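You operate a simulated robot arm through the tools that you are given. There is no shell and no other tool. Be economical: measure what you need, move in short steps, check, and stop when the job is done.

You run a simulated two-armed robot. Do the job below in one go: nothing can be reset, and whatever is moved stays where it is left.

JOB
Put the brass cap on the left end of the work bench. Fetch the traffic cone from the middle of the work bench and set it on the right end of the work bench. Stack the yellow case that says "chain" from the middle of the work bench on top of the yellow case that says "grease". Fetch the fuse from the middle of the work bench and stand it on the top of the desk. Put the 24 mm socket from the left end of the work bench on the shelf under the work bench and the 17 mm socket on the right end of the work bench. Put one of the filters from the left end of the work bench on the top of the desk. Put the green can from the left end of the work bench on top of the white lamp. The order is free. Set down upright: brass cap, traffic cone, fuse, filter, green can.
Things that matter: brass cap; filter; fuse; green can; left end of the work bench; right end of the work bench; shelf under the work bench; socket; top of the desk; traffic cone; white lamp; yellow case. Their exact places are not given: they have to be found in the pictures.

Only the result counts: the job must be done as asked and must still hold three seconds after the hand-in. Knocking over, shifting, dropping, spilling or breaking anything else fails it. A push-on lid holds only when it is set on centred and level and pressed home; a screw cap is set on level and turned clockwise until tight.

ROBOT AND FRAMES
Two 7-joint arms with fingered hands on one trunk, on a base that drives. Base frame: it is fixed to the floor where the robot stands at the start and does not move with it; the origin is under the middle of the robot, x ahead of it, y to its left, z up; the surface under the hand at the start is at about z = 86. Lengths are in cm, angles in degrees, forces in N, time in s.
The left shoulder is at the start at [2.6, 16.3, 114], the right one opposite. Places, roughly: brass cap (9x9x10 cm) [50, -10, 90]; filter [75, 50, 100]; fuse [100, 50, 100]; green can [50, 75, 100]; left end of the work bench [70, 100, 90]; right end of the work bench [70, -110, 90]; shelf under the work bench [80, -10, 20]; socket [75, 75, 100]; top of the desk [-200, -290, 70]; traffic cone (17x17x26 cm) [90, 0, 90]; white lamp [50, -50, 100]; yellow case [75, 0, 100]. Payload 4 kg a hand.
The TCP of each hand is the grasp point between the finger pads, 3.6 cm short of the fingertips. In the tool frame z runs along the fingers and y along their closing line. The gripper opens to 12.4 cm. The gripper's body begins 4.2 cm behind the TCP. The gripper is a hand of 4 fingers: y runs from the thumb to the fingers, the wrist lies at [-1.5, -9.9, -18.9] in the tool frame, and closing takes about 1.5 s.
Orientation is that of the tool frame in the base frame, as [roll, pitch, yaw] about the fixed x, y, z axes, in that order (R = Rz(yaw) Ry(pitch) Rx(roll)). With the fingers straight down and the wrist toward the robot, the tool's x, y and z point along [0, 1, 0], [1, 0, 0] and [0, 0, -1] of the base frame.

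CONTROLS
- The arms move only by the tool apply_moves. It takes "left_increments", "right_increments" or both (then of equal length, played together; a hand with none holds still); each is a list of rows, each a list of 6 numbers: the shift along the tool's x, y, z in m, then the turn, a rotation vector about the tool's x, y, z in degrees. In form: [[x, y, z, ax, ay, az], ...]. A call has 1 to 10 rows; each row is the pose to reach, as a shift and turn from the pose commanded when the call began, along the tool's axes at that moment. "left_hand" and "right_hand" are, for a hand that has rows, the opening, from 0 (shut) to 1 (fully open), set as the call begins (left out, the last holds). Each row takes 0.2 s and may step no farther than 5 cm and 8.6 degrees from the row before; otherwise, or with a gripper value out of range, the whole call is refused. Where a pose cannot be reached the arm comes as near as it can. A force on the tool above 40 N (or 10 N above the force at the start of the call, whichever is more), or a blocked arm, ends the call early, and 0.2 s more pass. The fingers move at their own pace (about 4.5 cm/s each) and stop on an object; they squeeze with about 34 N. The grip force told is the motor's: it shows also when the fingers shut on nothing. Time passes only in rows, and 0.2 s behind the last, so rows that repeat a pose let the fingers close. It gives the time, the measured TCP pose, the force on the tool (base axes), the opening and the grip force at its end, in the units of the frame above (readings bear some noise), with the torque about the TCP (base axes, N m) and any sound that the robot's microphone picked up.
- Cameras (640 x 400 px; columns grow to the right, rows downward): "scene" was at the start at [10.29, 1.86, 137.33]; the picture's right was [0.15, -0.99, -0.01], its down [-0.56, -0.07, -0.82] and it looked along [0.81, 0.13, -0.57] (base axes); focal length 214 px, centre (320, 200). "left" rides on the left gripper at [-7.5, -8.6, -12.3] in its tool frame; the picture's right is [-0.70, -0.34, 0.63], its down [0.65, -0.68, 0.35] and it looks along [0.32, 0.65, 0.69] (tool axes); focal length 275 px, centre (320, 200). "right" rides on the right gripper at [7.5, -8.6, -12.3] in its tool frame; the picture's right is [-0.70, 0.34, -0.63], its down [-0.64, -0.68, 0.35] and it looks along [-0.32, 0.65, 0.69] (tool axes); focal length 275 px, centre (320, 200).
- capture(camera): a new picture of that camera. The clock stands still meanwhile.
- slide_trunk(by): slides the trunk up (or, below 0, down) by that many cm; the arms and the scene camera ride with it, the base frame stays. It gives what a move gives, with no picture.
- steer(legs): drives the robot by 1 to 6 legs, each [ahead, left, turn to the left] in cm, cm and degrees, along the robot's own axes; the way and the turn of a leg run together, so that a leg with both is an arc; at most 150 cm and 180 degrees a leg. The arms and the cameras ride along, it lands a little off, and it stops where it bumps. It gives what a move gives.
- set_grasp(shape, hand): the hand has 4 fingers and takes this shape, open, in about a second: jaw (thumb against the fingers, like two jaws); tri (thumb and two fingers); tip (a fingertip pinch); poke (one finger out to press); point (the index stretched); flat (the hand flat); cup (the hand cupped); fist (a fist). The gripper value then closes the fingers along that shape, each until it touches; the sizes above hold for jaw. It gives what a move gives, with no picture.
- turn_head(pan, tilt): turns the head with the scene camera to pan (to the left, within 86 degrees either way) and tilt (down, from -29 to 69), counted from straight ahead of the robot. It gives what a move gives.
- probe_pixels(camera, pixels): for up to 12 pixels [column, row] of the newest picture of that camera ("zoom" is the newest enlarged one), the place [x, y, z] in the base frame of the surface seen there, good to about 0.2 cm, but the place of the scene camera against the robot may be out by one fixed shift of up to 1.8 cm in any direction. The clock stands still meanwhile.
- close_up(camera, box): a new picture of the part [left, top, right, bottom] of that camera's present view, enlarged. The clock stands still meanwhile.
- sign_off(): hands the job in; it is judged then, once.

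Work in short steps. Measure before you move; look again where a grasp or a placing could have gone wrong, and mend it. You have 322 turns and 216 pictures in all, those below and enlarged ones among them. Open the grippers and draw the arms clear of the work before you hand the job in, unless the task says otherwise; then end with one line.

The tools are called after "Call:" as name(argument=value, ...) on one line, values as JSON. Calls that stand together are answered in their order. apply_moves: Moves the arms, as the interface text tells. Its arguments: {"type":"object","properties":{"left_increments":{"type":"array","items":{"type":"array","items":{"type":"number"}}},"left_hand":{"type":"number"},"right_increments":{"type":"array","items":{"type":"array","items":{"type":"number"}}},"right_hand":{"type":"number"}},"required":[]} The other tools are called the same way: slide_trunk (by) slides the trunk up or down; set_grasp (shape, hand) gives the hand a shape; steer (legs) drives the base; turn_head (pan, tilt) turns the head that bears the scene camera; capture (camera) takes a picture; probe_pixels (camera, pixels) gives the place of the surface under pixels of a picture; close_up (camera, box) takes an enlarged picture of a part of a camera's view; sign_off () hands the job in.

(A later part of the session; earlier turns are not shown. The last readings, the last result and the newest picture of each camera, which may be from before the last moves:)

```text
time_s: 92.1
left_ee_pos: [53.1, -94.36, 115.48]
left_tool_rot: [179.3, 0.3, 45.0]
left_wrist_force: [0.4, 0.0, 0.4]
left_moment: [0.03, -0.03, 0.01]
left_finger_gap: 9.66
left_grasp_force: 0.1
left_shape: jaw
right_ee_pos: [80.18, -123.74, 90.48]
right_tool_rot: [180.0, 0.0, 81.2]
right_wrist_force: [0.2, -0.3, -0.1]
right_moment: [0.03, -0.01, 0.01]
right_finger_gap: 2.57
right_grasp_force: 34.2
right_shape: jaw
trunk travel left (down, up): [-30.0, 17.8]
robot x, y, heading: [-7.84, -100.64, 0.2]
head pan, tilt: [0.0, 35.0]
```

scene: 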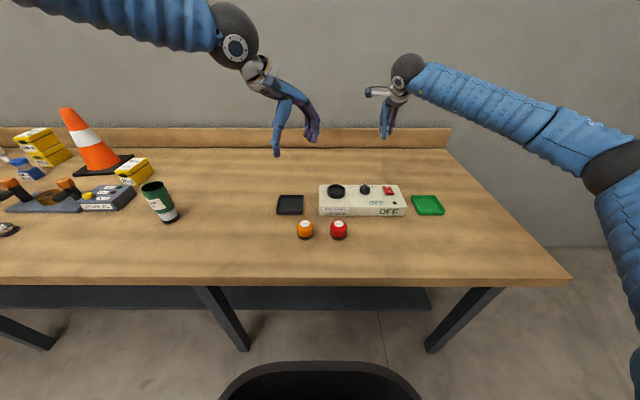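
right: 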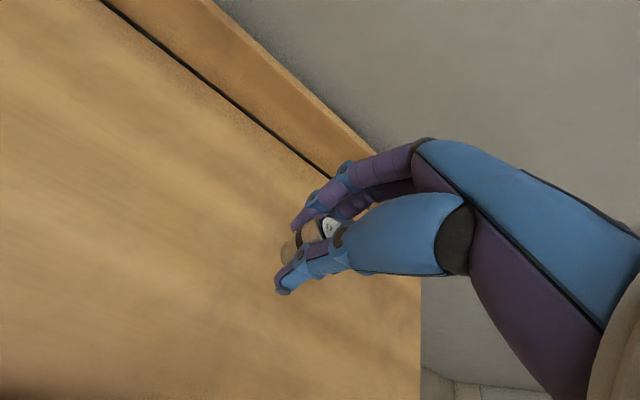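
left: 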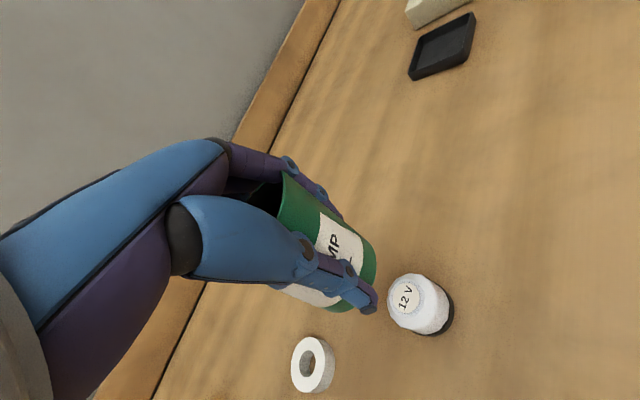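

Slight contact maybe; go 2 mm more, then open.

Call:
apply_moves(right_increments=[[0, 0, 0.001, 0, 0, 0], [0, 0, 0.002, 0, 0, 0]])

Call:
apply_moves(right_hand=0.6, right_increments=[[0, 0, 0, 0, 0, 0], [0, 0, 0, 0, 0, 0], [0, 0, 0, 0, 0, 0], [0, 0, 0, 0, 0, 0], [0, 0, -0.03, 0, 0, 0], [0, 0, -0.07, 0, 0, 0], [0, 0, -0.11, 0, 0, 0], [0, 0, -0.15, 0, 0, 0], [0, 0, -0.19, 0, 0, 0], [0, 0, -0.23, 0, 0, 0]])

Call:
capture(camera="right")

```text
time_s: 92.7
left_ee_pos: [53.01, -94.3, 115.62]
left_tool_rot: [179.4, 0.3, 45.1]
left_wrist_force: [-0.8, -0.1, 0.0]
left_moment: [0.01, 0.02, 0.0]
left_finger_gap: 9.65
left_grasp_force: 0.1
left_shape: jaw
right_ee_pos: [80.17, -123.6, 90.36]
right_tool_rot: [179.9, 0.0, 81.2]
right_wrist_force: [0.3, -0.9, 8.4]
right_moment: [-0.1, -0.19, 0.01]
right_finger_gap: 2.55
right_grasp_force: 33.9
right_shape: jaw
trunk travel left (down, up): [-30.0, 17.8]
robot x, y, heading: [-7.89, -100.38, 0.2]
head pan, tilt: [0.0, 35.0]
```

```text
time_s: 94.9
left_ee_pos: [53.09, -94.31, 115.51]
left_tool_rot: [179.3, 0.3, 45.1]
left_wrist_force: [-0.6, 0.6, -0.6]
left_moment: [0.01, -0.01, 0.02]
left_finger_gap: 9.65
left_grasp_force: 0.1
left_shape: jaw
right_ee_pos: [80.21, -123.81, 113.41]
right_tool_rot: [-179.8, -0.1, 81.1]
right_wrist_force: [0.4, -0.4, 0.2]
right_moment: [-0.05, -0.01, 0.0]
right_finger_gap: 7.39
right_grasp_force: 0.1
right_shape: jaw
trunk travel left (down, up): [-30.0, 17.8]
robot x, y, heading: [-7.44, -100.89, 0.3]
head pan, tilt: [0.0, 35.0]
```

```text
123 pictures are left
```

right: 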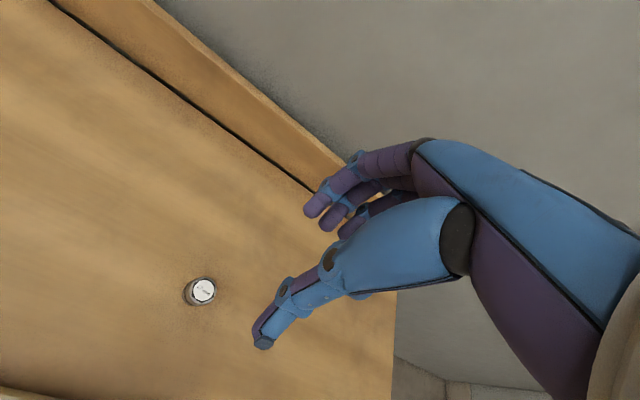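

17 mm socket stands on the right end. Next the cone: raise and retract the right hand, then drive 112 cm left.

Call:
apply_moves(right_hand=1, right_increments=[[0, -0.03, -0.03, 0, 0, 0], [0, -0.06, -0.06, 0, 0, 0], [0, -0.09, -0.09, 0, 0, 0], [0, -0.12, -0.1, 0, 0, 0], [0, -0.15, -0.1, 0, 0, 0]])

Call:
steer(legs=[[0, 56, 0], [0, 58, 0]])

Call:
capture(camera="right")

Call:
capture(camera="scene")

```text
time_s: 96.1
left_ee_pos: [53.02, -94.31, 115.44]
left_tool_rot: [179.2, 0.3, 45.0]
left_wrist_force: [-1.0, 1.0, 0.2]
left_moment: [0.0, -0.03, -0.01]
left_finger_gap: 9.64
left_grasp_force: 0.1
left_shape: jaw
right_ee_pos: [65.4, -121.47, 123.44]
right_tool_rot: [-180.0, 0.0, 81.1]
right_wrist_force: [-0.4, 0.4, 0.1]
right_moment: [-0.04, -0.01, -0.01]
right_finger_gap: 12.36
right_grasp_force: 0.1
right_shape: jaw
trunk travel left (down, up): [-30.0, 17.8]
robot x, y, heading: [-7.66, -100.56, -0.1]
head pan, tilt: [0.0, 35.0]
```

```text
time_s: 102.2
left_ee_pos: [52.57, 19.85, 115.41]
left_tool_rot: [179.4, 0.3, 44.9]
left_wrist_force: [0.5, 0.2, -0.3]
left_moment: [-0.04, -0.01, -0.03]
left_finger_gap: 9.65
left_grasp_force: 0.1
left_shape: jaw
right_ee_pos: [64.77, -7.31, 123.44]
right_tool_rot: [-179.9, 0.1, 81.1]
right_wrist_force: [-0.7, -0.3, -0.8]
right_moment: [0.0, -0.01, 0.01]
right_finger_gap: 12.34
right_grasp_force: 0.1
right_shape: jaw
trunk travel left (down, up): [-30.0, 17.8]
robot x, y, heading: [-8.24, 13.64, 0.2]
head pan, tilt: [0.0, 35.0]
```

```text
122 pictures are left
```

right: 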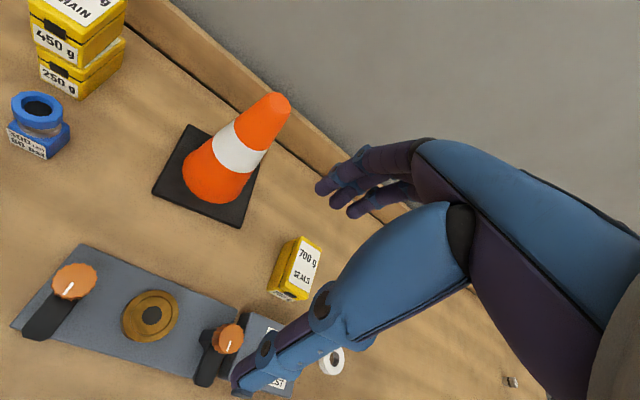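

```text
121 pictures are left
```

scene: 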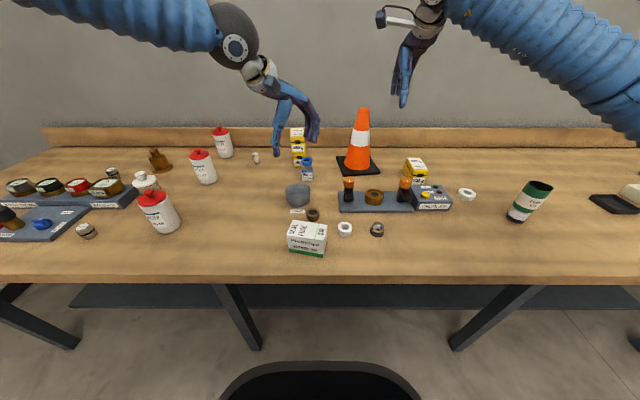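

Good view of the cone. Probe its tip, base and band edges.

Call:
close_up(camera="right", box=[140, 80, 332, 240])

Call:
probe_pixels(camera="right", pixels=[[281, 100], [272, 95], [289, 107], [286, 96], [240, 145], [237, 123], [265, 158], [260, 130], [187, 127], [154, 188], [236, 226], [200, 170]])

```text
2.50 times, centred on (236, 160) of right
```

zoom: 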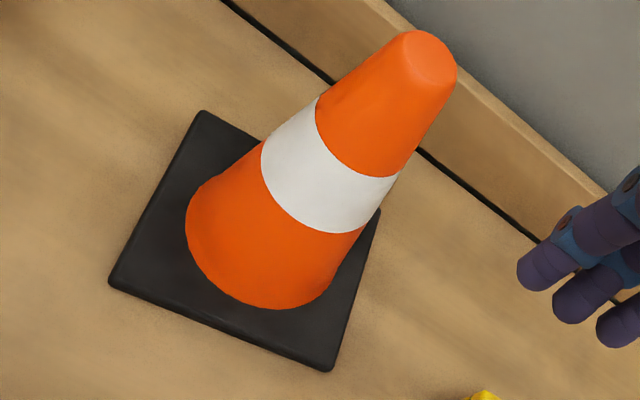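

```text
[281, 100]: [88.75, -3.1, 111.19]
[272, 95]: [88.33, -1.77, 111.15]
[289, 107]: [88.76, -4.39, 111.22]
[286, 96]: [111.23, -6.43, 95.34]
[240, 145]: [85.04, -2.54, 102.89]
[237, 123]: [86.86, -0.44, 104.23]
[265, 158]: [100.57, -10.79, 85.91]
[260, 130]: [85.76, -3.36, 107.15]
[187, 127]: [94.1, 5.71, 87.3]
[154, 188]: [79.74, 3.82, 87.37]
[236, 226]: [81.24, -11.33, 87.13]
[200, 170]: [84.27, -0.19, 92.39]
```

Cone axis (88,-2.9), top z 111.2, radius ~2.4 near z 106. Drive 14 cm ahead for reach, then go over it.

Call:
steer(legs=[[14, 0, 0]])

Call:
capture(camera="right")

Call:
probe_pixels(camera="right", pixels=[[250, 195], [240, 185], [262, 200], [230, 210]])

```text
time_s: 103.5
left_ee_pos: [66.45, 19.99, 115.51]
left_tool_rot: [179.4, 0.4, 44.8]
left_wrist_force: [0.6, 0.4, 0.7]
left_moment: [-0.01, 0.0, 0.02]
left_finger_gap: 9.67
left_grasp_force: 0.0
left_shape: jaw
right_ee_pos: [78.69, -7.37, 123.26]
right_tool_rot: [-179.8, 0.0, 81.2]
right_wrist_force: [1.0, -0.1, 0.8]
right_moment: [0.01, 0.02, -0.01]
right_finger_gap: 12.35
right_grasp_force: 0.1
right_shape: jaw
trunk travel left (down, up): [-30.0, 17.8]
robot x, y, heading: [5.79, 13.5, 0.2]
head pan, tilt: [0.0, 35.0]
```

```text
119 pictures are left
```

right: 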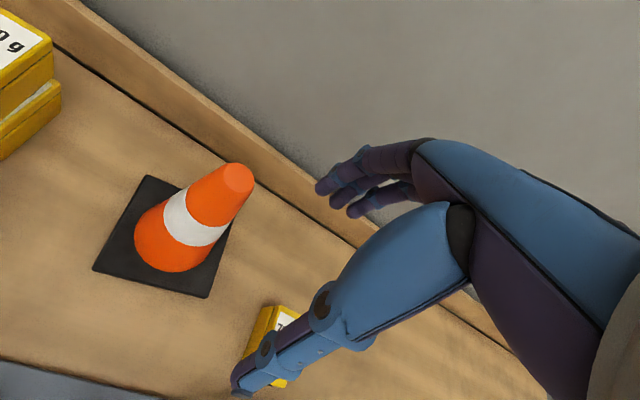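

```text
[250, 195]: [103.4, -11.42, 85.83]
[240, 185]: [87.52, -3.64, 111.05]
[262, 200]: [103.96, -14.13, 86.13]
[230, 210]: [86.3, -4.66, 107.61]
```

Move over the tip at constant height, then check the view.

Call:
apply_moves(right_increments=[[0.019, 0.026, 0, 0, 0, 0], [0.038, 0.053, 0, 0, 0, 0], [0.0568, 0.0793, 0, 0, 0, 0], [0.0568, 0.0793, 0.02, 0, 0, 0], [0.0568, 0.0793, 0.03, 0, 0, 0]])

Call:
capture(camera="right")

```text
time_s: 104.7
left_ee_pos: [66.38, 19.82, 115.51]
left_tool_rot: [179.3, 0.4, 44.9]
left_wrist_force: [-0.6, 0.9, -0.6]
left_moment: [0.05, 0.01, -0.02]
left_finger_gap: 9.69
left_grasp_force: 0.2
left_shape: jaw
right_ee_pos: [87.4, -2.81, 120.34]
right_tool_rot: [-179.9, 0.1, 81.2]
right_wrist_force: [0.1, 0.0, 0.2]
right_moment: [-0.03, -0.03, 0.0]
right_finger_gap: 12.36
right_grasp_force: 0.0
right_shape: jaw
trunk travel left (down, up): [-30.0, 17.8]
robot x, y, heading: [5.54, 13.79, -0.1]
head pan, tilt: [0.0, 35.0]
```

```text
118 pictures are left
```

right: 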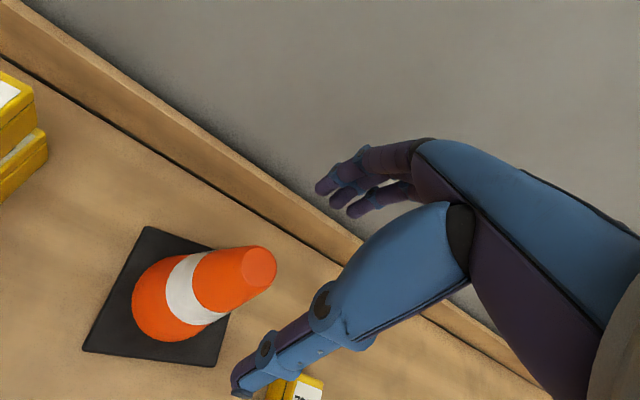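

Tip appears at (258,265), consistent with the planned 0.9 cm offset. Lower to z≈108 and close.

Call:
apply_moves(right_increments=[[0, 0, 0.04, 0, 0, 0], [0, 0, 0.08, 0, 0, 0], [0, 0, 0.11, 0, 0, 0], [0, 0, 0.123, 0, 0, 0], [0, 0, 0.123, 0, 0, 0]])

Call:
capture(camera="right")

Call:
close_up(camera="scene", box=[290, 80, 430, 200])

```text
time_s: 105.9
left_ee_pos: [66.36, 19.82, 115.55]
left_tool_rot: [179.3, 0.2, 45.0]
left_wrist_force: [0.6, -0.2, -0.6]
left_moment: [0.01, 0.01, -0.01]
left_finger_gap: 9.67
left_grasp_force: 0.0
left_shape: jaw
right_ee_pos: [87.42, -2.96, 108.2]
right_tool_rot: [-179.9, 0.0, 81.1]
right_wrist_force: [-0.3, -1.0, -0.2]
right_moment: [0.02, 0.02, 0.02]
right_finger_gap: 12.38
right_grasp_force: 0.0
right_shape: jaw
trunk travel left (down, up): [-30.0, 17.8]
robot x, y, heading: [5.78, 13.37, -0.0]
head pan, tilt: [0.0, 35.0]
```

```text
117 pictures are left
```

right: 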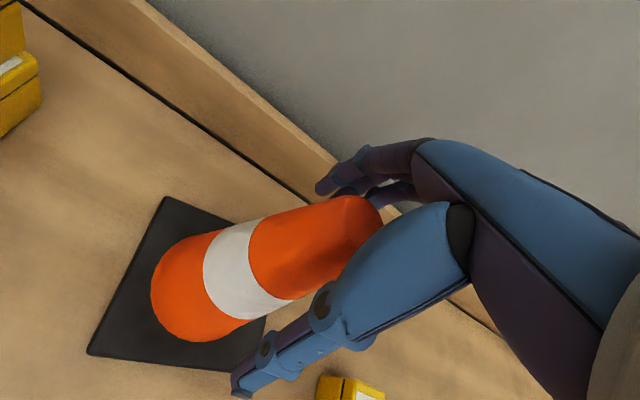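

```text
3.33 times, centred on (360, 140) of scene
```

zoom: 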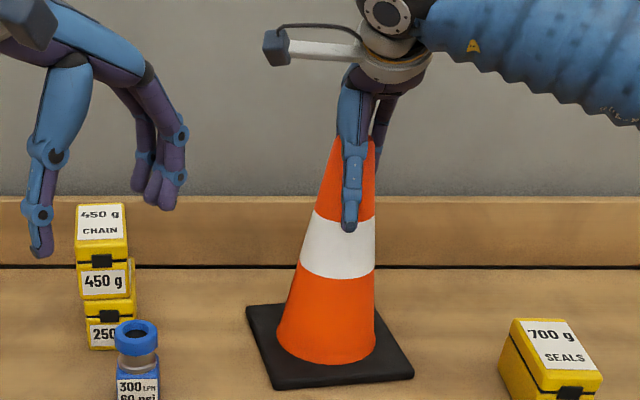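

There seems room above the tip; lower 1.5 cm more (force-guarded), then close.

Call:
apply_moves(right_increments=[[0, 0, 0.005, 0, 0, 0], [0, 0, 0.01, 0, 0, 0], [0, 0, 0.015, 0, 0, 0]])

Call:
apply_moves(right_hand=0, right_increments=[[0, 0, 0, 0, 0, 0], [0, 0, 0, 0, 0, 0], [0, 0, 0, 0, 0, 0], [0, 0, 0, 0, 0, 0], [0, 0, 0, 0, 0, 0], [0, 0, 0, 0, 0, 0], [0, 0, 0, 0, 0, 0], [0, 0, 0, 0, 0, 0]])

Call:
capture(camera="right")

```text
time_s: 106.7
left_ee_pos: [66.35, 19.74, 115.4]
left_tool_rot: [179.3, 0.3, 44.9]
left_wrist_force: [-0.1, 0.6, 1.1]
left_moment: [-0.01, 0.03, 0.0]
left_finger_gap: 9.69
left_grasp_force: 0.0
left_shape: jaw
right_ee_pos: [87.34, -2.96, 106.5]
right_tool_rot: [-179.9, 0.0, 81.2]
right_wrist_force: [-0.7, 0.2, 0.9]
right_moment: [0.05, 0.0, 0.0]
right_finger_gap: 12.38
right_grasp_force: 0.0
right_shape: jaw
trunk travel left (down, up): [-30.0, 17.8]
robot x, y, heading: [5.9, 13.27, -0.2]
head pan, tilt: [0.0, 35.0]
```

```text
time_s: 108.5
left_ee_pos: [66.31, 19.82, 115.59]
left_tool_rot: [179.3, 0.4, 44.9]
left_wrist_force: [-0.3, -0.3, -1.6]
left_moment: [-0.02, -0.01, 0.02]
left_finger_gap: 9.65
left_grasp_force: 0.0
left_shape: jaw
right_ee_pos: [87.14, -2.99, 106.63]
right_tool_rot: [-180.0, 0.1, 81.0]
right_wrist_force: [-1.4, 2.3, 6.5]
right_moment: [-0.05, -0.69, 0.03]
right_finger_gap: 6.71
right_grasp_force: 34.2
right_shape: jaw
trunk travel left (down, up): [-30.0, 17.8]
robot x, y, heading: [5.55, 13.4, 0.2]
head pan, tilt: [0.0, 35.0]
```

```text
115 pictures are left
```

right: 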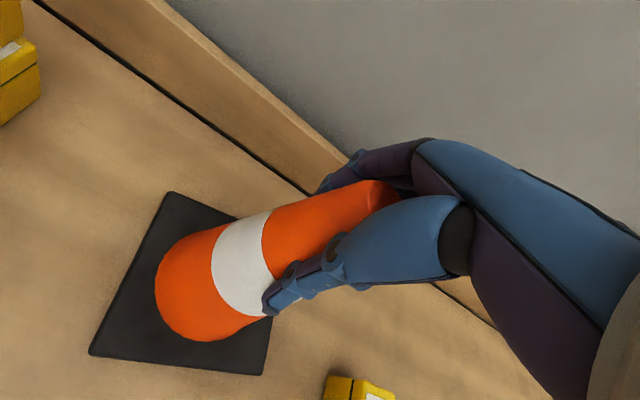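

Gripped (gap 6.7). Lift 14 cm gradually and check for slipping or tilt.

Call:
apply_moves(right_increments=[[0, 0, -0.01, 0, 0, 0], [0, 0, -0.03, 0, 0, 0], [0, 0, -0.06, 0, 0, 0], [0, 0, -0.09, 0, 0, 0], [0, 0, -0.12, 0, 0, 0], [0, 0, -0.14, 0, 0, 0]])

Call:
capture(camera="scene")

Call:
capture(camera="right")

```text
time_s: 109.9
left_ee_pos: [66.39, 19.88, 115.54]
left_tool_rot: [179.3, 0.2, 44.9]
left_wrist_force: [-0.5, 0.0, 0.4]
left_moment: [0.01, 0.03, 0.0]
left_finger_gap: 9.66
left_grasp_force: 0.1
left_shape: jaw
right_ee_pos: [87.56, -2.9, 120.58]
right_tool_rot: [-179.8, -0.1, 81.2]
right_wrist_force: [-0.2, 0.2, -6.3]
right_moment: [0.02, 0.09, -0.01]
right_finger_gap: 6.69
right_grasp_force: 33.3
right_shape: jaw
trunk travel left (down, up): [-30.0, 17.8]
robot x, y, heading: [5.87, 13.91, -0.0]
head pan, tilt: [0.0, 35.0]
```

```text
114 pictures are left
```

scene: 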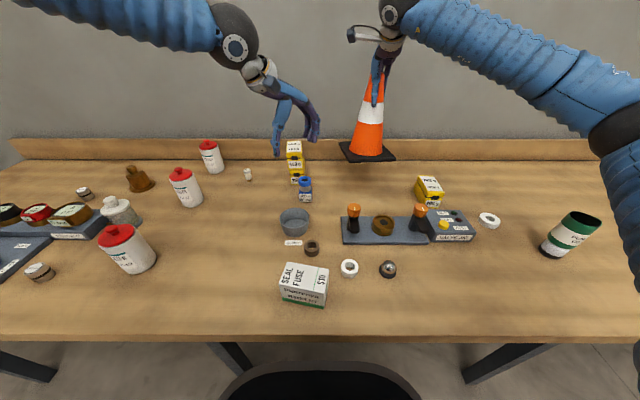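

```text
113 pictures are left
```

right: 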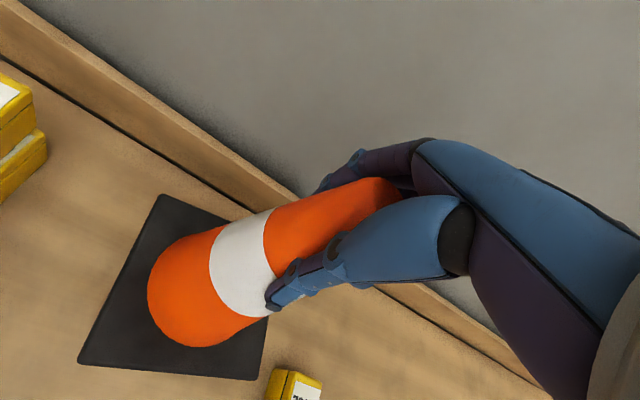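

Held firmly (≈0.65 kg). Back up 10 cm, drive right 100 cm, then look.

Call:
steer(legs=[[-10, 0, 0], [0, -50, 0], [0, -50, 0]])

Call:
capture(camera="scene")

Call:
capture(camera="right")

```text
time_s: 116.2
left_ee_pos: [56.82, -80.05, 115.51]
left_tool_rot: [179.4, 0.3, 45.2]
left_wrist_force: [-0.1, 0.3, -0.7]
left_moment: [0.03, -0.04, 0.02]
left_finger_gap: 9.64
left_grasp_force: 0.1
left_shape: jaw
right_ee_pos: [78.07, -102.77, 120.55]
right_tool_rot: [-179.9, 0.0, 81.3]
right_wrist_force: [-0.1, -0.7, -5.7]
right_moment: [0.01, 0.03, -0.01]
right_finger_gap: 6.59
right_grasp_force: 33.7
right_shape: jaw
trunk travel left (down, up): [-30.0, 17.8]
robot x, y, heading: [-3.86, -86.62, 0.1]
head pan, tilt: [0.0, 35.0]
```

```text
112 pictures are left
```

scene: 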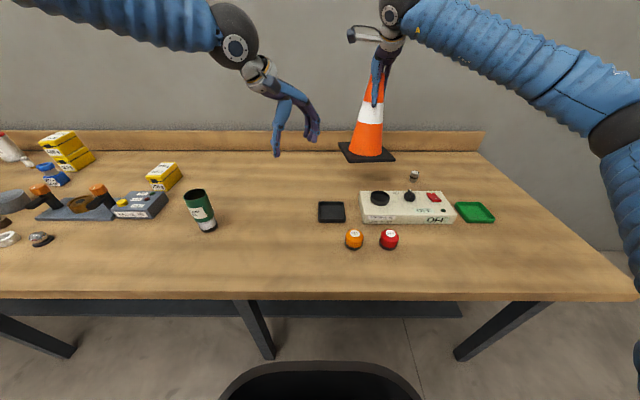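

```text
111 pictures are left
```

right: 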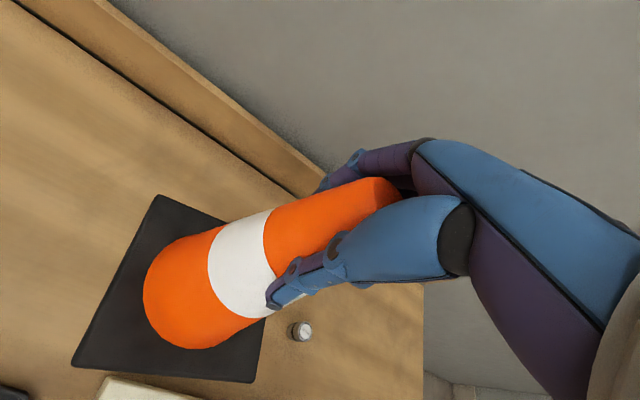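

Probe base corners, the panel's rear edge and the socket.

Call:
probe_pixels(camera="right", pixels=[[158, 200], [80, 360], [250, 376], [120, 384], [190, 395], [302, 328], [300, 340], [210, 372], [60, 330]])

Call:
probe_pixels(camera="scene", pixels=[[366, 192], [445, 192], [415, 176], [415, 182], [345, 158], [390, 158], [350, 142]])

```text
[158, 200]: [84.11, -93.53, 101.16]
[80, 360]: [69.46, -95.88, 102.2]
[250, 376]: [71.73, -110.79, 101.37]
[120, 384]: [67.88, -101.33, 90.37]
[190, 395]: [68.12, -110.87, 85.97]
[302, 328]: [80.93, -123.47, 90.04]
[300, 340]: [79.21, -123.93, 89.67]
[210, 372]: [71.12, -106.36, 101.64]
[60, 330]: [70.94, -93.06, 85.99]
```

```text
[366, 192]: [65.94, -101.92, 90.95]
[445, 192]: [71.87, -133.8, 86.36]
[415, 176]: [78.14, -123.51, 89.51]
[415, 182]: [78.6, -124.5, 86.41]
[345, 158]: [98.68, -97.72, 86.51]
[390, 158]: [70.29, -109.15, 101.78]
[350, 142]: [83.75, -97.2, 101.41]
```

Base is tipped ~4° (front high) and ~3° (left high). Correct the tilt and move to centre it at about (82,-104).

Call:
apply_moves(right_increments=[[-0.001, 0.01, 0, -1.5, -0.8, 0], [-0.002, 0.02, 0, -3, -1.6, 0], [-0.0033, 0.0278, 0, -4.4, -2.35, 0], [-0.0033, 0.0278, 0, -4.4, -2.35, 0]])

Call:
capture(right="", camera="right")

Call:
probe_pixels(camera="right", pixels=[[158, 200], [80, 360], [250, 376], [210, 372]])

```text
time_s: 117.2
left_ee_pos: [56.84, -79.91, 115.56]
left_tool_rot: [179.3, 0.3, 45.1]
left_wrist_force: [-0.4, 0.4, 0.5]
left_moment: [0.02, 0.0, -0.02]
left_finger_gap: 9.65
left_grasp_force: 0.0
left_shape: jaw
right_ee_pos: [80.72, -103.54, 120.5]
right_tool_rot: [175.6, 2.3, 81.1]
right_wrist_force: [0.2, 0.9, -5.8]
right_moment: [0.02, 0.08, -0.02]
right_finger_gap: 6.58
right_grasp_force: 33.9
right_shape: jaw
trunk travel left (down, up): [-30.0, 17.8]
robot x, y, heading: [-3.92, -86.16, 0.3]
head pan, tilt: [0.0, 35.0]
```

```text
110 pictures are left
```

right: 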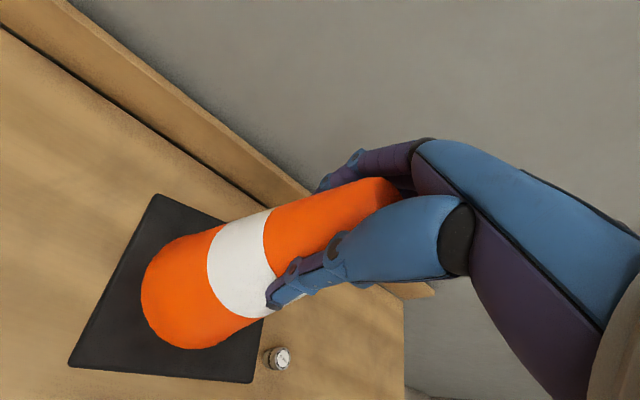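

```text
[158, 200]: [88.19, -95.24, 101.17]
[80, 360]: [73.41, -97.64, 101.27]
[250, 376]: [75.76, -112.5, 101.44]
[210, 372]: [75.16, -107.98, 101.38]
```

Level and centred at (82,-103.9). Lower 13.6 cm straight, then creep.

Call:
apply_moves(right_increments=[[0.0014, -0.0027, 0.035, 0, 0, 0], [0.0028, -0.0054, 0.07, 0, 0, 0], [0.0042, -0.008, 0.105, 0, 0, 0], [0.005, -0.0095, 0.125, 0, 0, 0], [0.0054, -0.0103, 0.134, 0, 0, 0], [0.0055, -0.0105, 0.137, 0, 0, 0], [0.0056, -0.0107, 0.1395, 0, 0, 0]])

Call:
capture(camera="scene")

```text
time_s: 118.8
left_ee_pos: [56.81, -79.92, 115.51]
left_tool_rot: [179.4, 0.3, 45.1]
left_wrist_force: [-0.3, -1.1, 0.1]
left_moment: [0.01, 0.03, 0.01]
left_finger_gap: 9.68
left_grasp_force: 0.0
left_shape: jaw
right_ee_pos: [80.73, -103.49, 106.72]
right_tool_rot: [175.5, 2.3, 81.1]
right_wrist_force: [-1.5, -0.3, -1.4]
right_moment: [-0.05, -0.06, -0.01]
right_finger_gap: 6.57
right_grasp_force: 34.5
right_shape: jaw
trunk travel left (down, up): [-30.0, 17.8]
robot x, y, heading: [-3.92, -86.18, 0.3]
head pan, tilt: [0.0, 35.0]
```

```text
109 pictures are left
```

scene: 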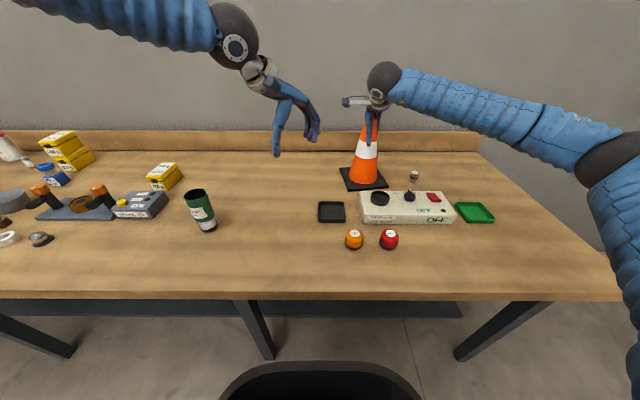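

Touching begins (weight partly unloaded). Lower 2 mm more then release and lift.

Call:
apply_moves(right_increments=[[0.0001, -0.0001, 0.001, 0, 0, 0], [0.0001, -0.0002, 0.002, 0, 0, 0]])

Call:
apply_moves(right_hand=1, right_increments=[[0, 0, 0, 0, 0, 0], [0, 0, 0, 0, 0, 0], [0, 0, 0, 0, 0, 0], [0, 0, 0, 0, 0, 0], [0, 0, 0, 0, 0, 0], [0, 0, 0, 0, 0, 0]])

Call:
close_up(camera="scene", box=[300, 80, 440, 200])

```text
time_s: 119.3
left_ee_pos: [56.69, -80.0, 115.6]
left_tool_rot: [179.3, 0.2, 45.1]
left_wrist_force: [-0.2, -0.1, 0.4]
left_moment: [0.0, 0.02, 0.0]
left_finger_gap: 9.68
left_grasp_force: 0.1
left_shape: jaw
right_ee_pos: [80.57, -103.5, 106.57]
right_tool_rot: [175.6, 2.3, 81.1]
right_wrist_force: [-5.6, -0.7, 7.0]
right_moment: [-0.06, -0.21, -0.03]
right_finger_gap: 6.59
right_grasp_force: 34.0
right_shape: jaw
trunk travel left (down, up): [-30.0, 17.8]
robot x, y, heading: [-3.69, -86.58, 0.3]
head pan, tilt: [0.0, 35.0]
```

```text
time_s: 120.8
left_ee_pos: [56.84, -80.07, 115.43]
left_tool_rot: [179.3, 0.3, 45.1]
left_wrist_force: [-0.8, 0.4, 0.7]
left_moment: [0.0, -0.02, 0.0]
left_finger_gap: 9.64
left_grasp_force: 0.1
left_shape: jaw
right_ee_pos: [80.67, -103.53, 106.3]
right_tool_rot: [175.7, 2.4, 81.1]
right_wrist_force: [-0.2, -0.6, -0.8]
right_moment: [0.02, -0.03, -0.01]
right_finger_gap: 12.36
right_grasp_force: 0.1
right_shape: jaw
trunk travel left (down, up): [-30.0, 17.8]
robot x, y, heading: [-3.5, -86.49, 0.0]
head pan, tilt: [0.0, 35.0]
```

```text
3.33 times, centred on (370, 140) of scene
```

zoom: 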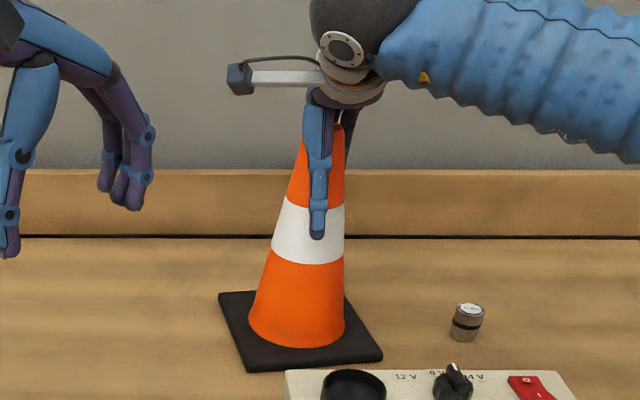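

Standing upright. Lift straight up and level the hand.

Call:
apply_moves(right_increments=[[-0.0012, 0.0023, -0.03, 0, 0, 0], [-0.0024, 0.0046, -0.06, 0, 0, 0], [-0.004, 0.0077, -0.1, 0, 0, 0], [-0.0056, 0.0107, -0.14, 0, 0, 0], [-0.0064, 0.0122, -0.16, 4.4, 2.35, 0]])

Call:
capture(camera="scene")

```text
time_s: 122.0
left_ee_pos: [56.88, -80.05, 115.6]
left_tool_rot: [179.3, 0.3, 45.0]
left_wrist_force: [-0.2, -1.2, 0.2]
left_moment: [-0.02, -0.02, -0.02]
left_finger_gap: 9.65
left_grasp_force: 0.0
left_shape: jaw
right_ee_pos: [80.62, -103.33, 122.43]
right_tool_rot: [-179.9, 0.0, 81.3]
right_wrist_force: [0.5, -0.4, -0.6]
right_moment: [0.01, 0.0, 0.0]
right_finger_gap: 12.37
right_grasp_force: 0.0
right_shape: jaw
trunk travel left (down, up): [-30.0, 17.8]
robot x, y, heading: [-3.77, -86.48, 0.3]
head pan, tilt: [0.0, 35.0]
```

```text
107 pictures are left
```

scene: 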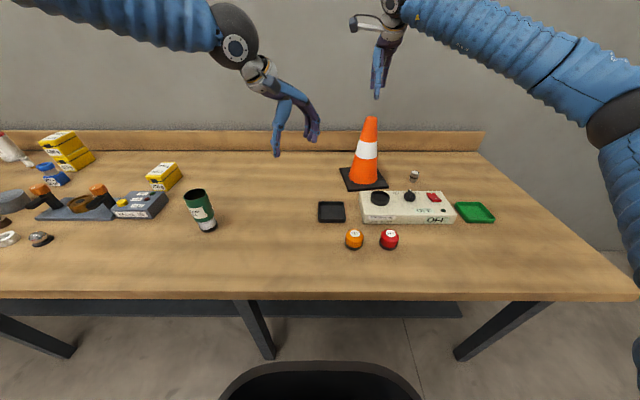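

Cone done. Now fetch the fuse (right hand) and a filter (left hand): drive left 135 cm.

Call:
steer(legs=[[0, 68, 0], [0, 68, 0]])

Call:
capture(camera="right")

Call:
capture(camera="left")

```text
time_s: 129.2
left_ee_pos: [57.42, 57.8, 115.39]
left_tool_rot: [179.4, 0.2, 44.7]
left_wrist_force: [0.4, 0.0, 0.1]
left_moment: [-0.03, 0.01, 0.0]
left_finger_gap: 9.69
left_grasp_force: 0.0
left_shape: jaw
right_ee_pos: [81.08, 34.19, 122.46]
right_tool_rot: [-179.9, 0.0, 80.9]
right_wrist_force: [0.7, 0.6, 0.6]
right_moment: [-0.03, -0.02, 0.04]
right_finger_gap: 12.35
right_grasp_force: 0.0
right_shape: jaw
trunk travel left (down, up): [-30.0, 17.8]
robot x, y, heading: [-3.31, 51.43, -0.0]
head pan, tilt: [0.0, 35.0]
```

```text
106 pictures are left
```

right: 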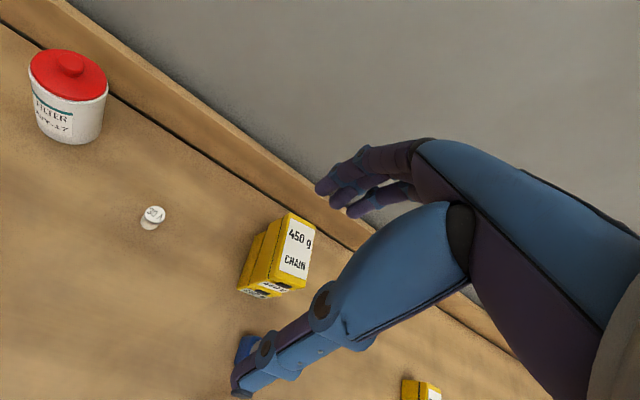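

```text
105 pictures are left
```

left: 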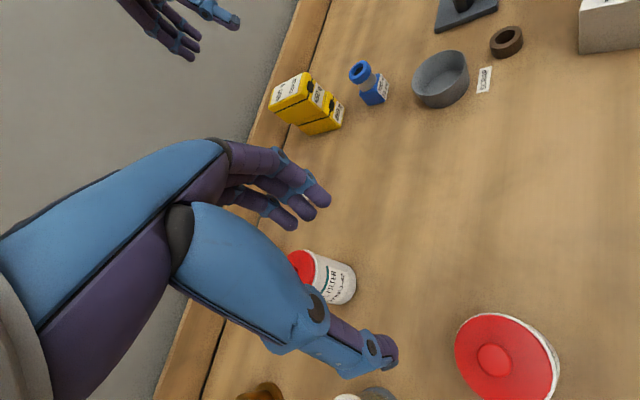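

Probe the fuse and move the right hand above it.

Call:
probe_pixels(camera="right", pixels=[[154, 211], [155, 216], [146, 228]])

Call:
apply_moves(right_hand=0.6, right_increments=[[0.035, 0.022, 0.02, 0, 0, 0], [0.07, 0.045, 0.05, 0, 0, 0], [0.1, 0.066, 0.08, 0, 0, 0], [0.1, 0.066, 0.12, 0, 0, 0], [0.1, 0.066, 0.16, 0, 0, 0], [0.1, 0.066, 0.18, 0, 0, 0], [0.1, 0.066, 0.18, 0, 0, 0]])

Call:
capture(camera="right")

```text
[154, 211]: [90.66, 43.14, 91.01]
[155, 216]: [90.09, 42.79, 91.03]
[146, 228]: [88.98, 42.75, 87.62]
```

```text
refused: row 2 steps farther than a row can; nothing moved
```

```text
104 pictures are left
```

right: 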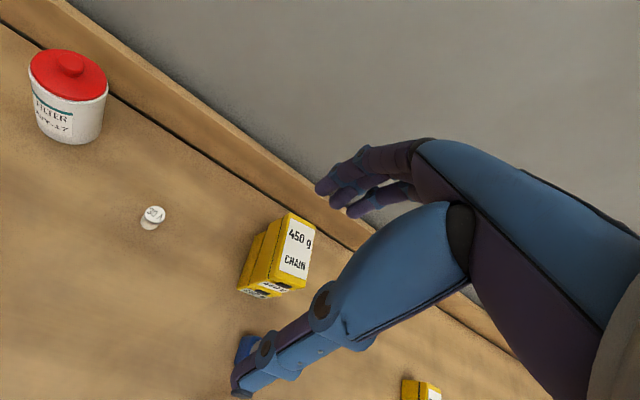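

Resend with shorter rows.

Call:
apply_moves(right_hand=0.6, right_increments=[[0.033, 0.023, 0.01, 0, 0, 0], [0.067, 0.046, 0.02, 0, 0, 0], [0.1, 0.068, 0.03, 0, 0, 0], [0.1, 0.068, 0.07, 0, 0, 0], [0.1, 0.068, 0.11, 0, 0, 0], [0.1, 0.068, 0.15, 0, 0, 0], [0.1, 0.068, 0.18, 0, 0, 0], [0.1, 0.068, 0.18, 0, 0, 0]])

Call:
capture(camera="right")

```text
time_s: 130.9
left_ee_pos: [57.32, 57.7, 115.46]
left_tool_rot: [179.2, 0.3, 44.7]
left_wrist_force: [0.4, 0.2, 0.5]
left_moment: [-0.04, 0.01, 0.01]
left_finger_gap: 9.68
left_grasp_force: 0.0
left_shape: jaw
right_ee_pos: [89.28, 42.99, 104.37]
right_tool_rot: [-179.9, 0.0, 80.8]
right_wrist_force: [0.0, 0.6, 0.5]
right_moment: [-0.01, -0.01, 0.02]
right_finger_gap: 7.46
right_grasp_force: 0.2
right_shape: jaw
trunk travel left (down, up): [-30.0, 17.8]
robot x, y, heading: [-3.37, 51.5, -0.2]
head pan, tilt: [0.0, 35.0]
```

```text
103 pictures are left
```

right: 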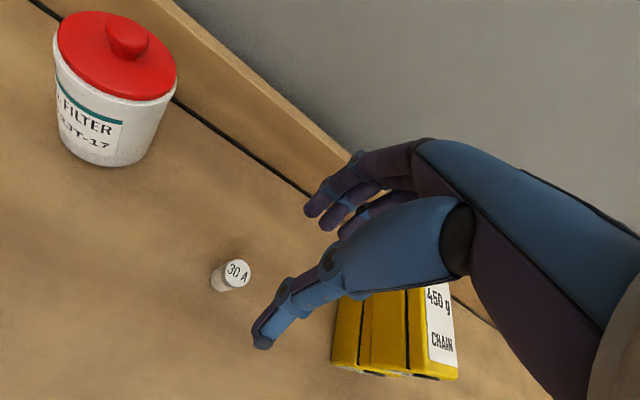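

Fuse at (238,272), as planned. Lower to z≈90.4 and close.

Call:
apply_moves(right_increments=[[0, 0, 0.04, 0, 0, 0], [0, 0, 0.08, 0, 0, 0], [0, 0, 0.12, 0, 0, 0], [0, 0, 0.1395, 0, 0, 0], [0, 0, 0.1395, 0, 0, 0]])

Call:
apply_moves(right_hand=0, right_increments=[[0, 0, 0, 0, 0, 0], [0, 0, 0, 0, 0, 0], [0, 0, 0, 0, 0, 0], [0, 0, 0, 0, 0, 0], [0, 0, 0, 0, 0, 0], [0, 0, 0, 0, 0, 0], [0, 0, 0, 0, 0, 0], [0, 0, 0, 0, 0, 0]])

Call:
capture(camera="right")

```text
time_s: 132.2
left_ee_pos: [57.32, 57.65, 115.47]
left_tool_rot: [179.4, 0.3, 44.6]
left_wrist_force: [1.0, 0.1, 0.9]
left_moment: [-0.01, -0.02, -0.01]
left_finger_gap: 9.67
left_grasp_force: 0.0
left_shape: jaw
right_ee_pos: [89.28, 43.06, 90.48]
right_tool_rot: [-179.9, 0.0, 80.9]
right_wrist_force: [-0.6, -1.0, 1.1]
right_moment: [-0.02, 0.0, -0.02]
right_finger_gap: 7.46
right_grasp_force: 0.1
right_shape: jaw
trunk travel left (down, up): [-30.0, 17.8]
robot x, y, heading: [-3.97, 51.81, -0.0]
head pan, tilt: [0.0, 35.0]
```

```text
time_s: 133.9
left_ee_pos: [57.15, 57.71, 115.66]
left_tool_rot: [179.3, 0.3, 44.8]
left_wrist_force: [0.3, 0.4, -0.2]
left_moment: [0.0, 0.0, 0.01]
left_finger_gap: 9.63
left_grasp_force: 0.1
left_shape: jaw
right_ee_pos: [89.26, 42.99, 90.61]
right_tool_rot: [180.0, 0.0, 81.0]
right_wrist_force: [1.0, -0.6, 11.5]
right_moment: [-0.05, -0.27, -0.07]
right_finger_gap: 1.99
right_grasp_force: 34.4
right_shape: jaw
trunk travel left (down, up): [-30.0, 17.8]
robot x, y, heading: [-3.7, 51.81, 0.2]
head pan, tilt: [0.0, 35.0]
```

```text
102 pictures are left
```

right: 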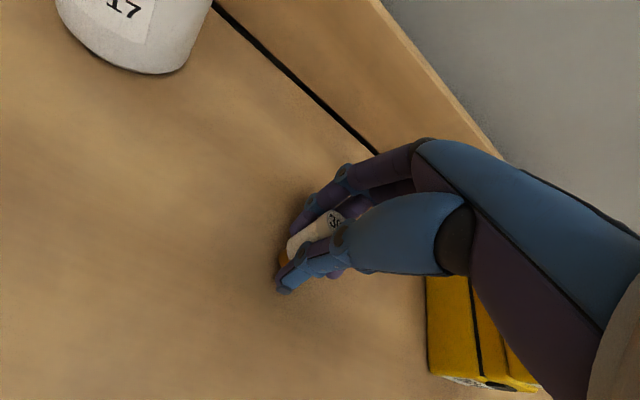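

Fuse gripped upright. Lift to z≈116 and inspect.

Call:
apply_moves(right_increments=[[0, 0, -0.03, 0, 0, 0], [0, 0, -0.07, 0, 0, 0], [0, 0, -0.11, 0, 0, 0], [0, 0, -0.15, 0, 0, 0], [0, 0, -0.19, 0, 0, 0], [0, 0, -0.23, 0, 0, 0], [0, 0, -0.26, 0, 0, 0]])

Call:
close_up(camera="right", box=[240, 180, 400, 310])

Call:
turn_head(pan=15, tilt=30)

Call:
capture(camera="scene")

```text
time_s: 135.6
left_ee_pos: [57.28, 57.67, 115.52]
left_tool_rot: [179.2, 0.2, 44.6]
left_wrist_force: [0.3, -0.9, 1.2]
left_moment: [0.01, -0.02, 0.01]
left_finger_gap: 9.67
left_grasp_force: 0.0
left_shape: jaw
right_ee_pos: [89.1, 43.11, 116.43]
right_tool_rot: [-179.9, 0.1, 80.9]
right_wrist_force: [0.4, 0.0, -0.1]
right_moment: [0.0, 0.04, 0.02]
right_finger_gap: 1.93
right_grasp_force: 34.0
right_shape: jaw
trunk travel left (down, up): [-30.0, 17.8]
robot x, y, heading: [-3.52, 51.62, -0.1]
head pan, tilt: [0.0, 35.0]
```

```text
3.08 times, centred on (320, 245) of right
```

zoom: 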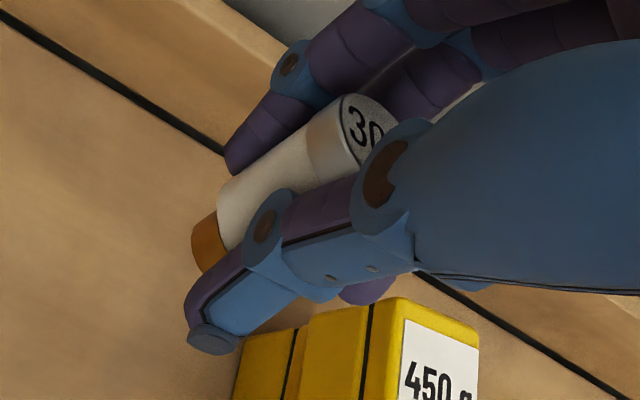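

```text
time_s: 136.3
left_ee_pos: [57.25, 57.59, 115.47]
left_tool_rot: [179.3, 0.3, 44.6]
left_wrist_force: [-0.4, 0.3, -0.2]
left_moment: [-0.02, 0.0, 0.0]
left_finger_gap: 9.66
left_grasp_force: 0.1
left_shape: jaw
right_ee_pos: [89.22, 43.22, 116.43]
right_tool_rot: [-179.9, -0.1, 80.9]
right_wrist_force: [0.2, 0.5, 0.0]
right_moment: [0.0, 0.01, -0.02]
right_finger_gap: 1.92
right_grasp_force: 34.1
right_shape: jaw
trunk travel left (down, up): [-30.0, 17.8]
robot x, y, heading: [-3.32, 51.47, 0.1]
head pan, tilt: [15.0, 30.0]
```

```text
100 pictures are left
```

scene: 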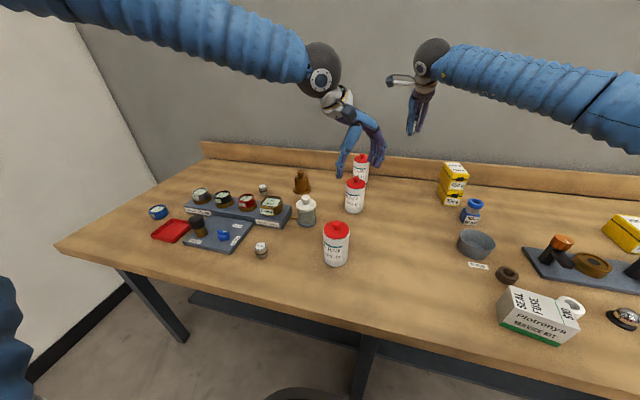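

Fuse is held upright. Now the left hand for filter D75FJ-42; move it back a bit to see and measure it.

Call:
close_up(camera="scene", box=[310, 140, 410, 220])

Call:
probe_pixels(camera="zoom", pixels=[[285, 205], [225, 220], [352, 220], [285, 190], [290, 330], [285, 240], [230, 300], [345, 300], [285, 270]])

```text
5.00 times, centred on (360, 180) of scene
```

zoom: 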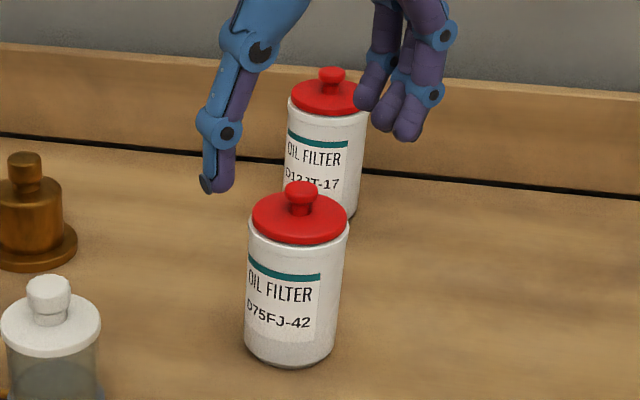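

```text
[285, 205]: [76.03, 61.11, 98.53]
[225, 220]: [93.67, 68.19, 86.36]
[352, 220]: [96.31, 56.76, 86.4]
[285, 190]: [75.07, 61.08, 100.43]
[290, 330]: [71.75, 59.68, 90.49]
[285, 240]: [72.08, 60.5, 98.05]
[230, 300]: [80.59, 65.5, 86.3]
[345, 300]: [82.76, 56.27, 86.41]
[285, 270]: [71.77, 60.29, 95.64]
```

Filter radius ~3.6, centre ≈ (76.3,59.5). Move the left hand above it (z≈105) with the hand fully open.

Call:
apply_moves(left_hand=1, left_increments=[[0.03, 0.022, 0, 0, 0, 0], [0.06, 0.044, 0, 0, 0, 0], [0.09, 0.066, 0, 0, 0, 0], [0.12, 0.088, 0, 0, 0, 0], [0.148, 0.108, 0, 0, 0, 0], [0.148, 0.108, 0.04, 0, 0, 0], [0.148, 0.108, 0.08, 0, 0, 0], [0.148, 0.108, 0.08, 0, 0, 0]])

Call:
capture(camera="left")

```text
time_s: 138.1
left_ee_pos: [75.47, 60.16, 107.48]
left_tool_rot: [179.3, 0.3, 44.7]
left_wrist_force: [-0.6, 0.0, 0.7]
left_moment: [0.03, -0.02, 0.0]
left_finger_gap: 12.36
left_grasp_force: 0.1
left_shape: jaw
right_ee_pos: [89.18, 43.09, 116.47]
right_tool_rot: [-179.8, 0.0, 80.9]
right_wrist_force: [0.6, -0.1, 0.7]
right_moment: [-0.01, 0.0, -0.03]
right_finger_gap: 1.94
right_grasp_force: 34.0
right_shape: jaw
trunk travel left (down, up): [-30.0, 17.8]
robot x, y, heading: [-3.47, 51.74, -0.3]
head pan, tilt: [15.0, 30.0]
```

```text
98 pictures are left
```

left: 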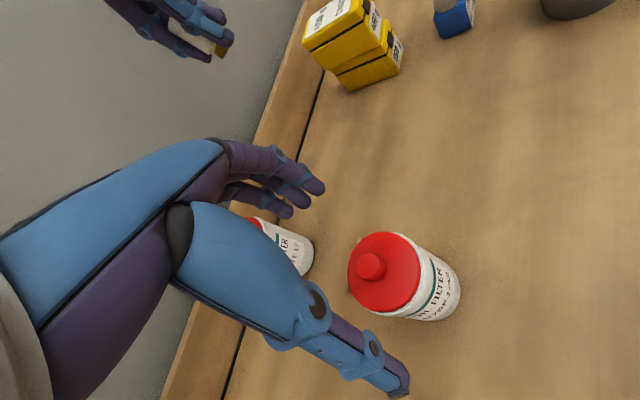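

Knob at (371,265) vs predicted (373,275): good. Lower to z≈96.3 and close.

Call:
apply_moves(left_increments=[[0, 0, 0.04, 0, 0, 0], [0, 0, 0.08, 0, 0, 0], [0, 0, 0.1, 0, 0, 0], [0, 0, 0.112, 0, 0, 0], [0, 0, 0.112, 0, 0, 0]])

Call:
apply_moves(left_hand=0, left_increments=[[0, 0, 0, 0, 0, 0], [0, 0, 0, 0, 0, 0], [0, 0, 0, 0, 0, 0], [0, 0, 0, 0, 0, 0], [0, 0, 0, 0, 0, 0], [0, 0, 0, 0, 0, 0], [0, 0, 0, 0, 0, 0]])

Call:
capture(camera="left")

```text
time_s: 139.3
left_ee_pos: [75.41, 60.1, 96.53]
left_tool_rot: [179.3, 0.3, 44.7]
left_wrist_force: [0.0, 0.0, 0.0]
left_moment: [-0.01, -0.01, -0.04]
left_finger_gap: 12.35
left_grasp_force: 0.2
left_shape: jaw
right_ee_pos: [89.27, 43.06, 116.47]
right_tool_rot: [-179.8, 0.0, 81.0]
right_wrist_force: [0.8, 0.0, -0.7]
right_moment: [0.0, -0.02, -0.01]
right_finger_gap: 1.94
right_grasp_force: 33.5
right_shape: jaw
trunk travel left (down, up): [-30.0, 17.8]
robot x, y, heading: [-3.45, 51.76, -0.4]
head pan, tilt: [15.0, 30.0]
```

```text
time_s: 140.9
left_ee_pos: [75.45, 60.16, 96.44]
left_tool_rot: [179.3, 0.2, 44.7]
left_wrist_force: [1.5, -1.5, 4.7]
left_moment: [-0.43, -0.48, -0.02]
left_finger_gap: 8.93
left_grasp_force: 34.0
left_shape: jaw
right_ee_pos: [89.19, 43.01, 116.44]
right_tool_rot: [-179.9, 0.0, 80.9]
right_wrist_force: [0.0, -0.4, -1.3]
right_moment: [-0.02, -0.01, 0.02]
right_finger_gap: 1.92
right_grasp_force: 34.3
right_shape: jaw
trunk travel left (down, up): [-30.0, 17.8]
robot x, y, heading: [-3.51, 51.62, -0.3]
head pan, tilt: [15.0, 30.0]
heard: snap
```

```text
97 pictures are left
```

left: 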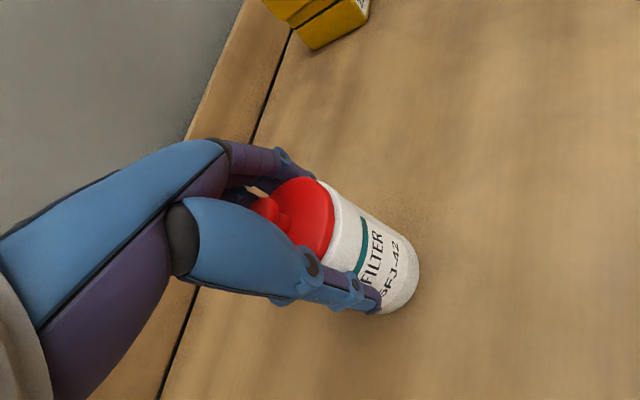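

A snap was heard: inspect the filter's lid closely before lifting.

Call:
close_up(camera="left", box=[230, 150, 430, 320])

Call:
close_up(camera="scene", box=[310, 140, 410, 220])

```text
2.35 times, centred on (330, 235) of left
```

zoom: 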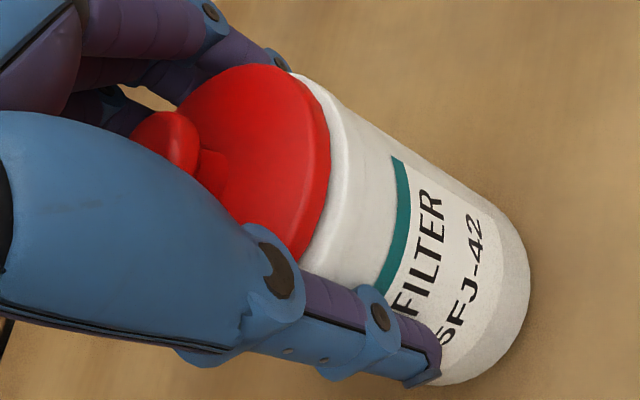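

```text
5.00 times, centred on (360, 180) of scene
```

zoom: 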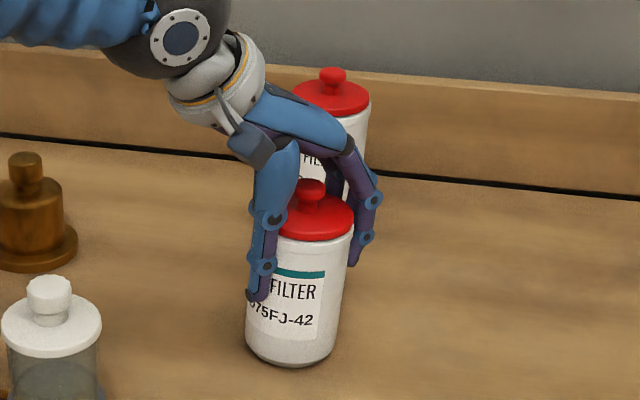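

Lid still looks seated. Compare lid/knob heights with before.

Call:
probe_pixels(camera="zoom", pixels=[[312, 184], [315, 215], [300, 240], [330, 240], [340, 215], [318, 245], [335, 80], [310, 108], [330, 112]])

```text
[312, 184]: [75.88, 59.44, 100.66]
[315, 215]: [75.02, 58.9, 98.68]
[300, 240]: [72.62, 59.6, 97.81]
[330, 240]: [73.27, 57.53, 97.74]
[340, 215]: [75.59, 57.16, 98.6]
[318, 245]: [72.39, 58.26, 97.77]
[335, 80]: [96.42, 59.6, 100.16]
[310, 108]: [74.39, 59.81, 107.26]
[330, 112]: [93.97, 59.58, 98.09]
```

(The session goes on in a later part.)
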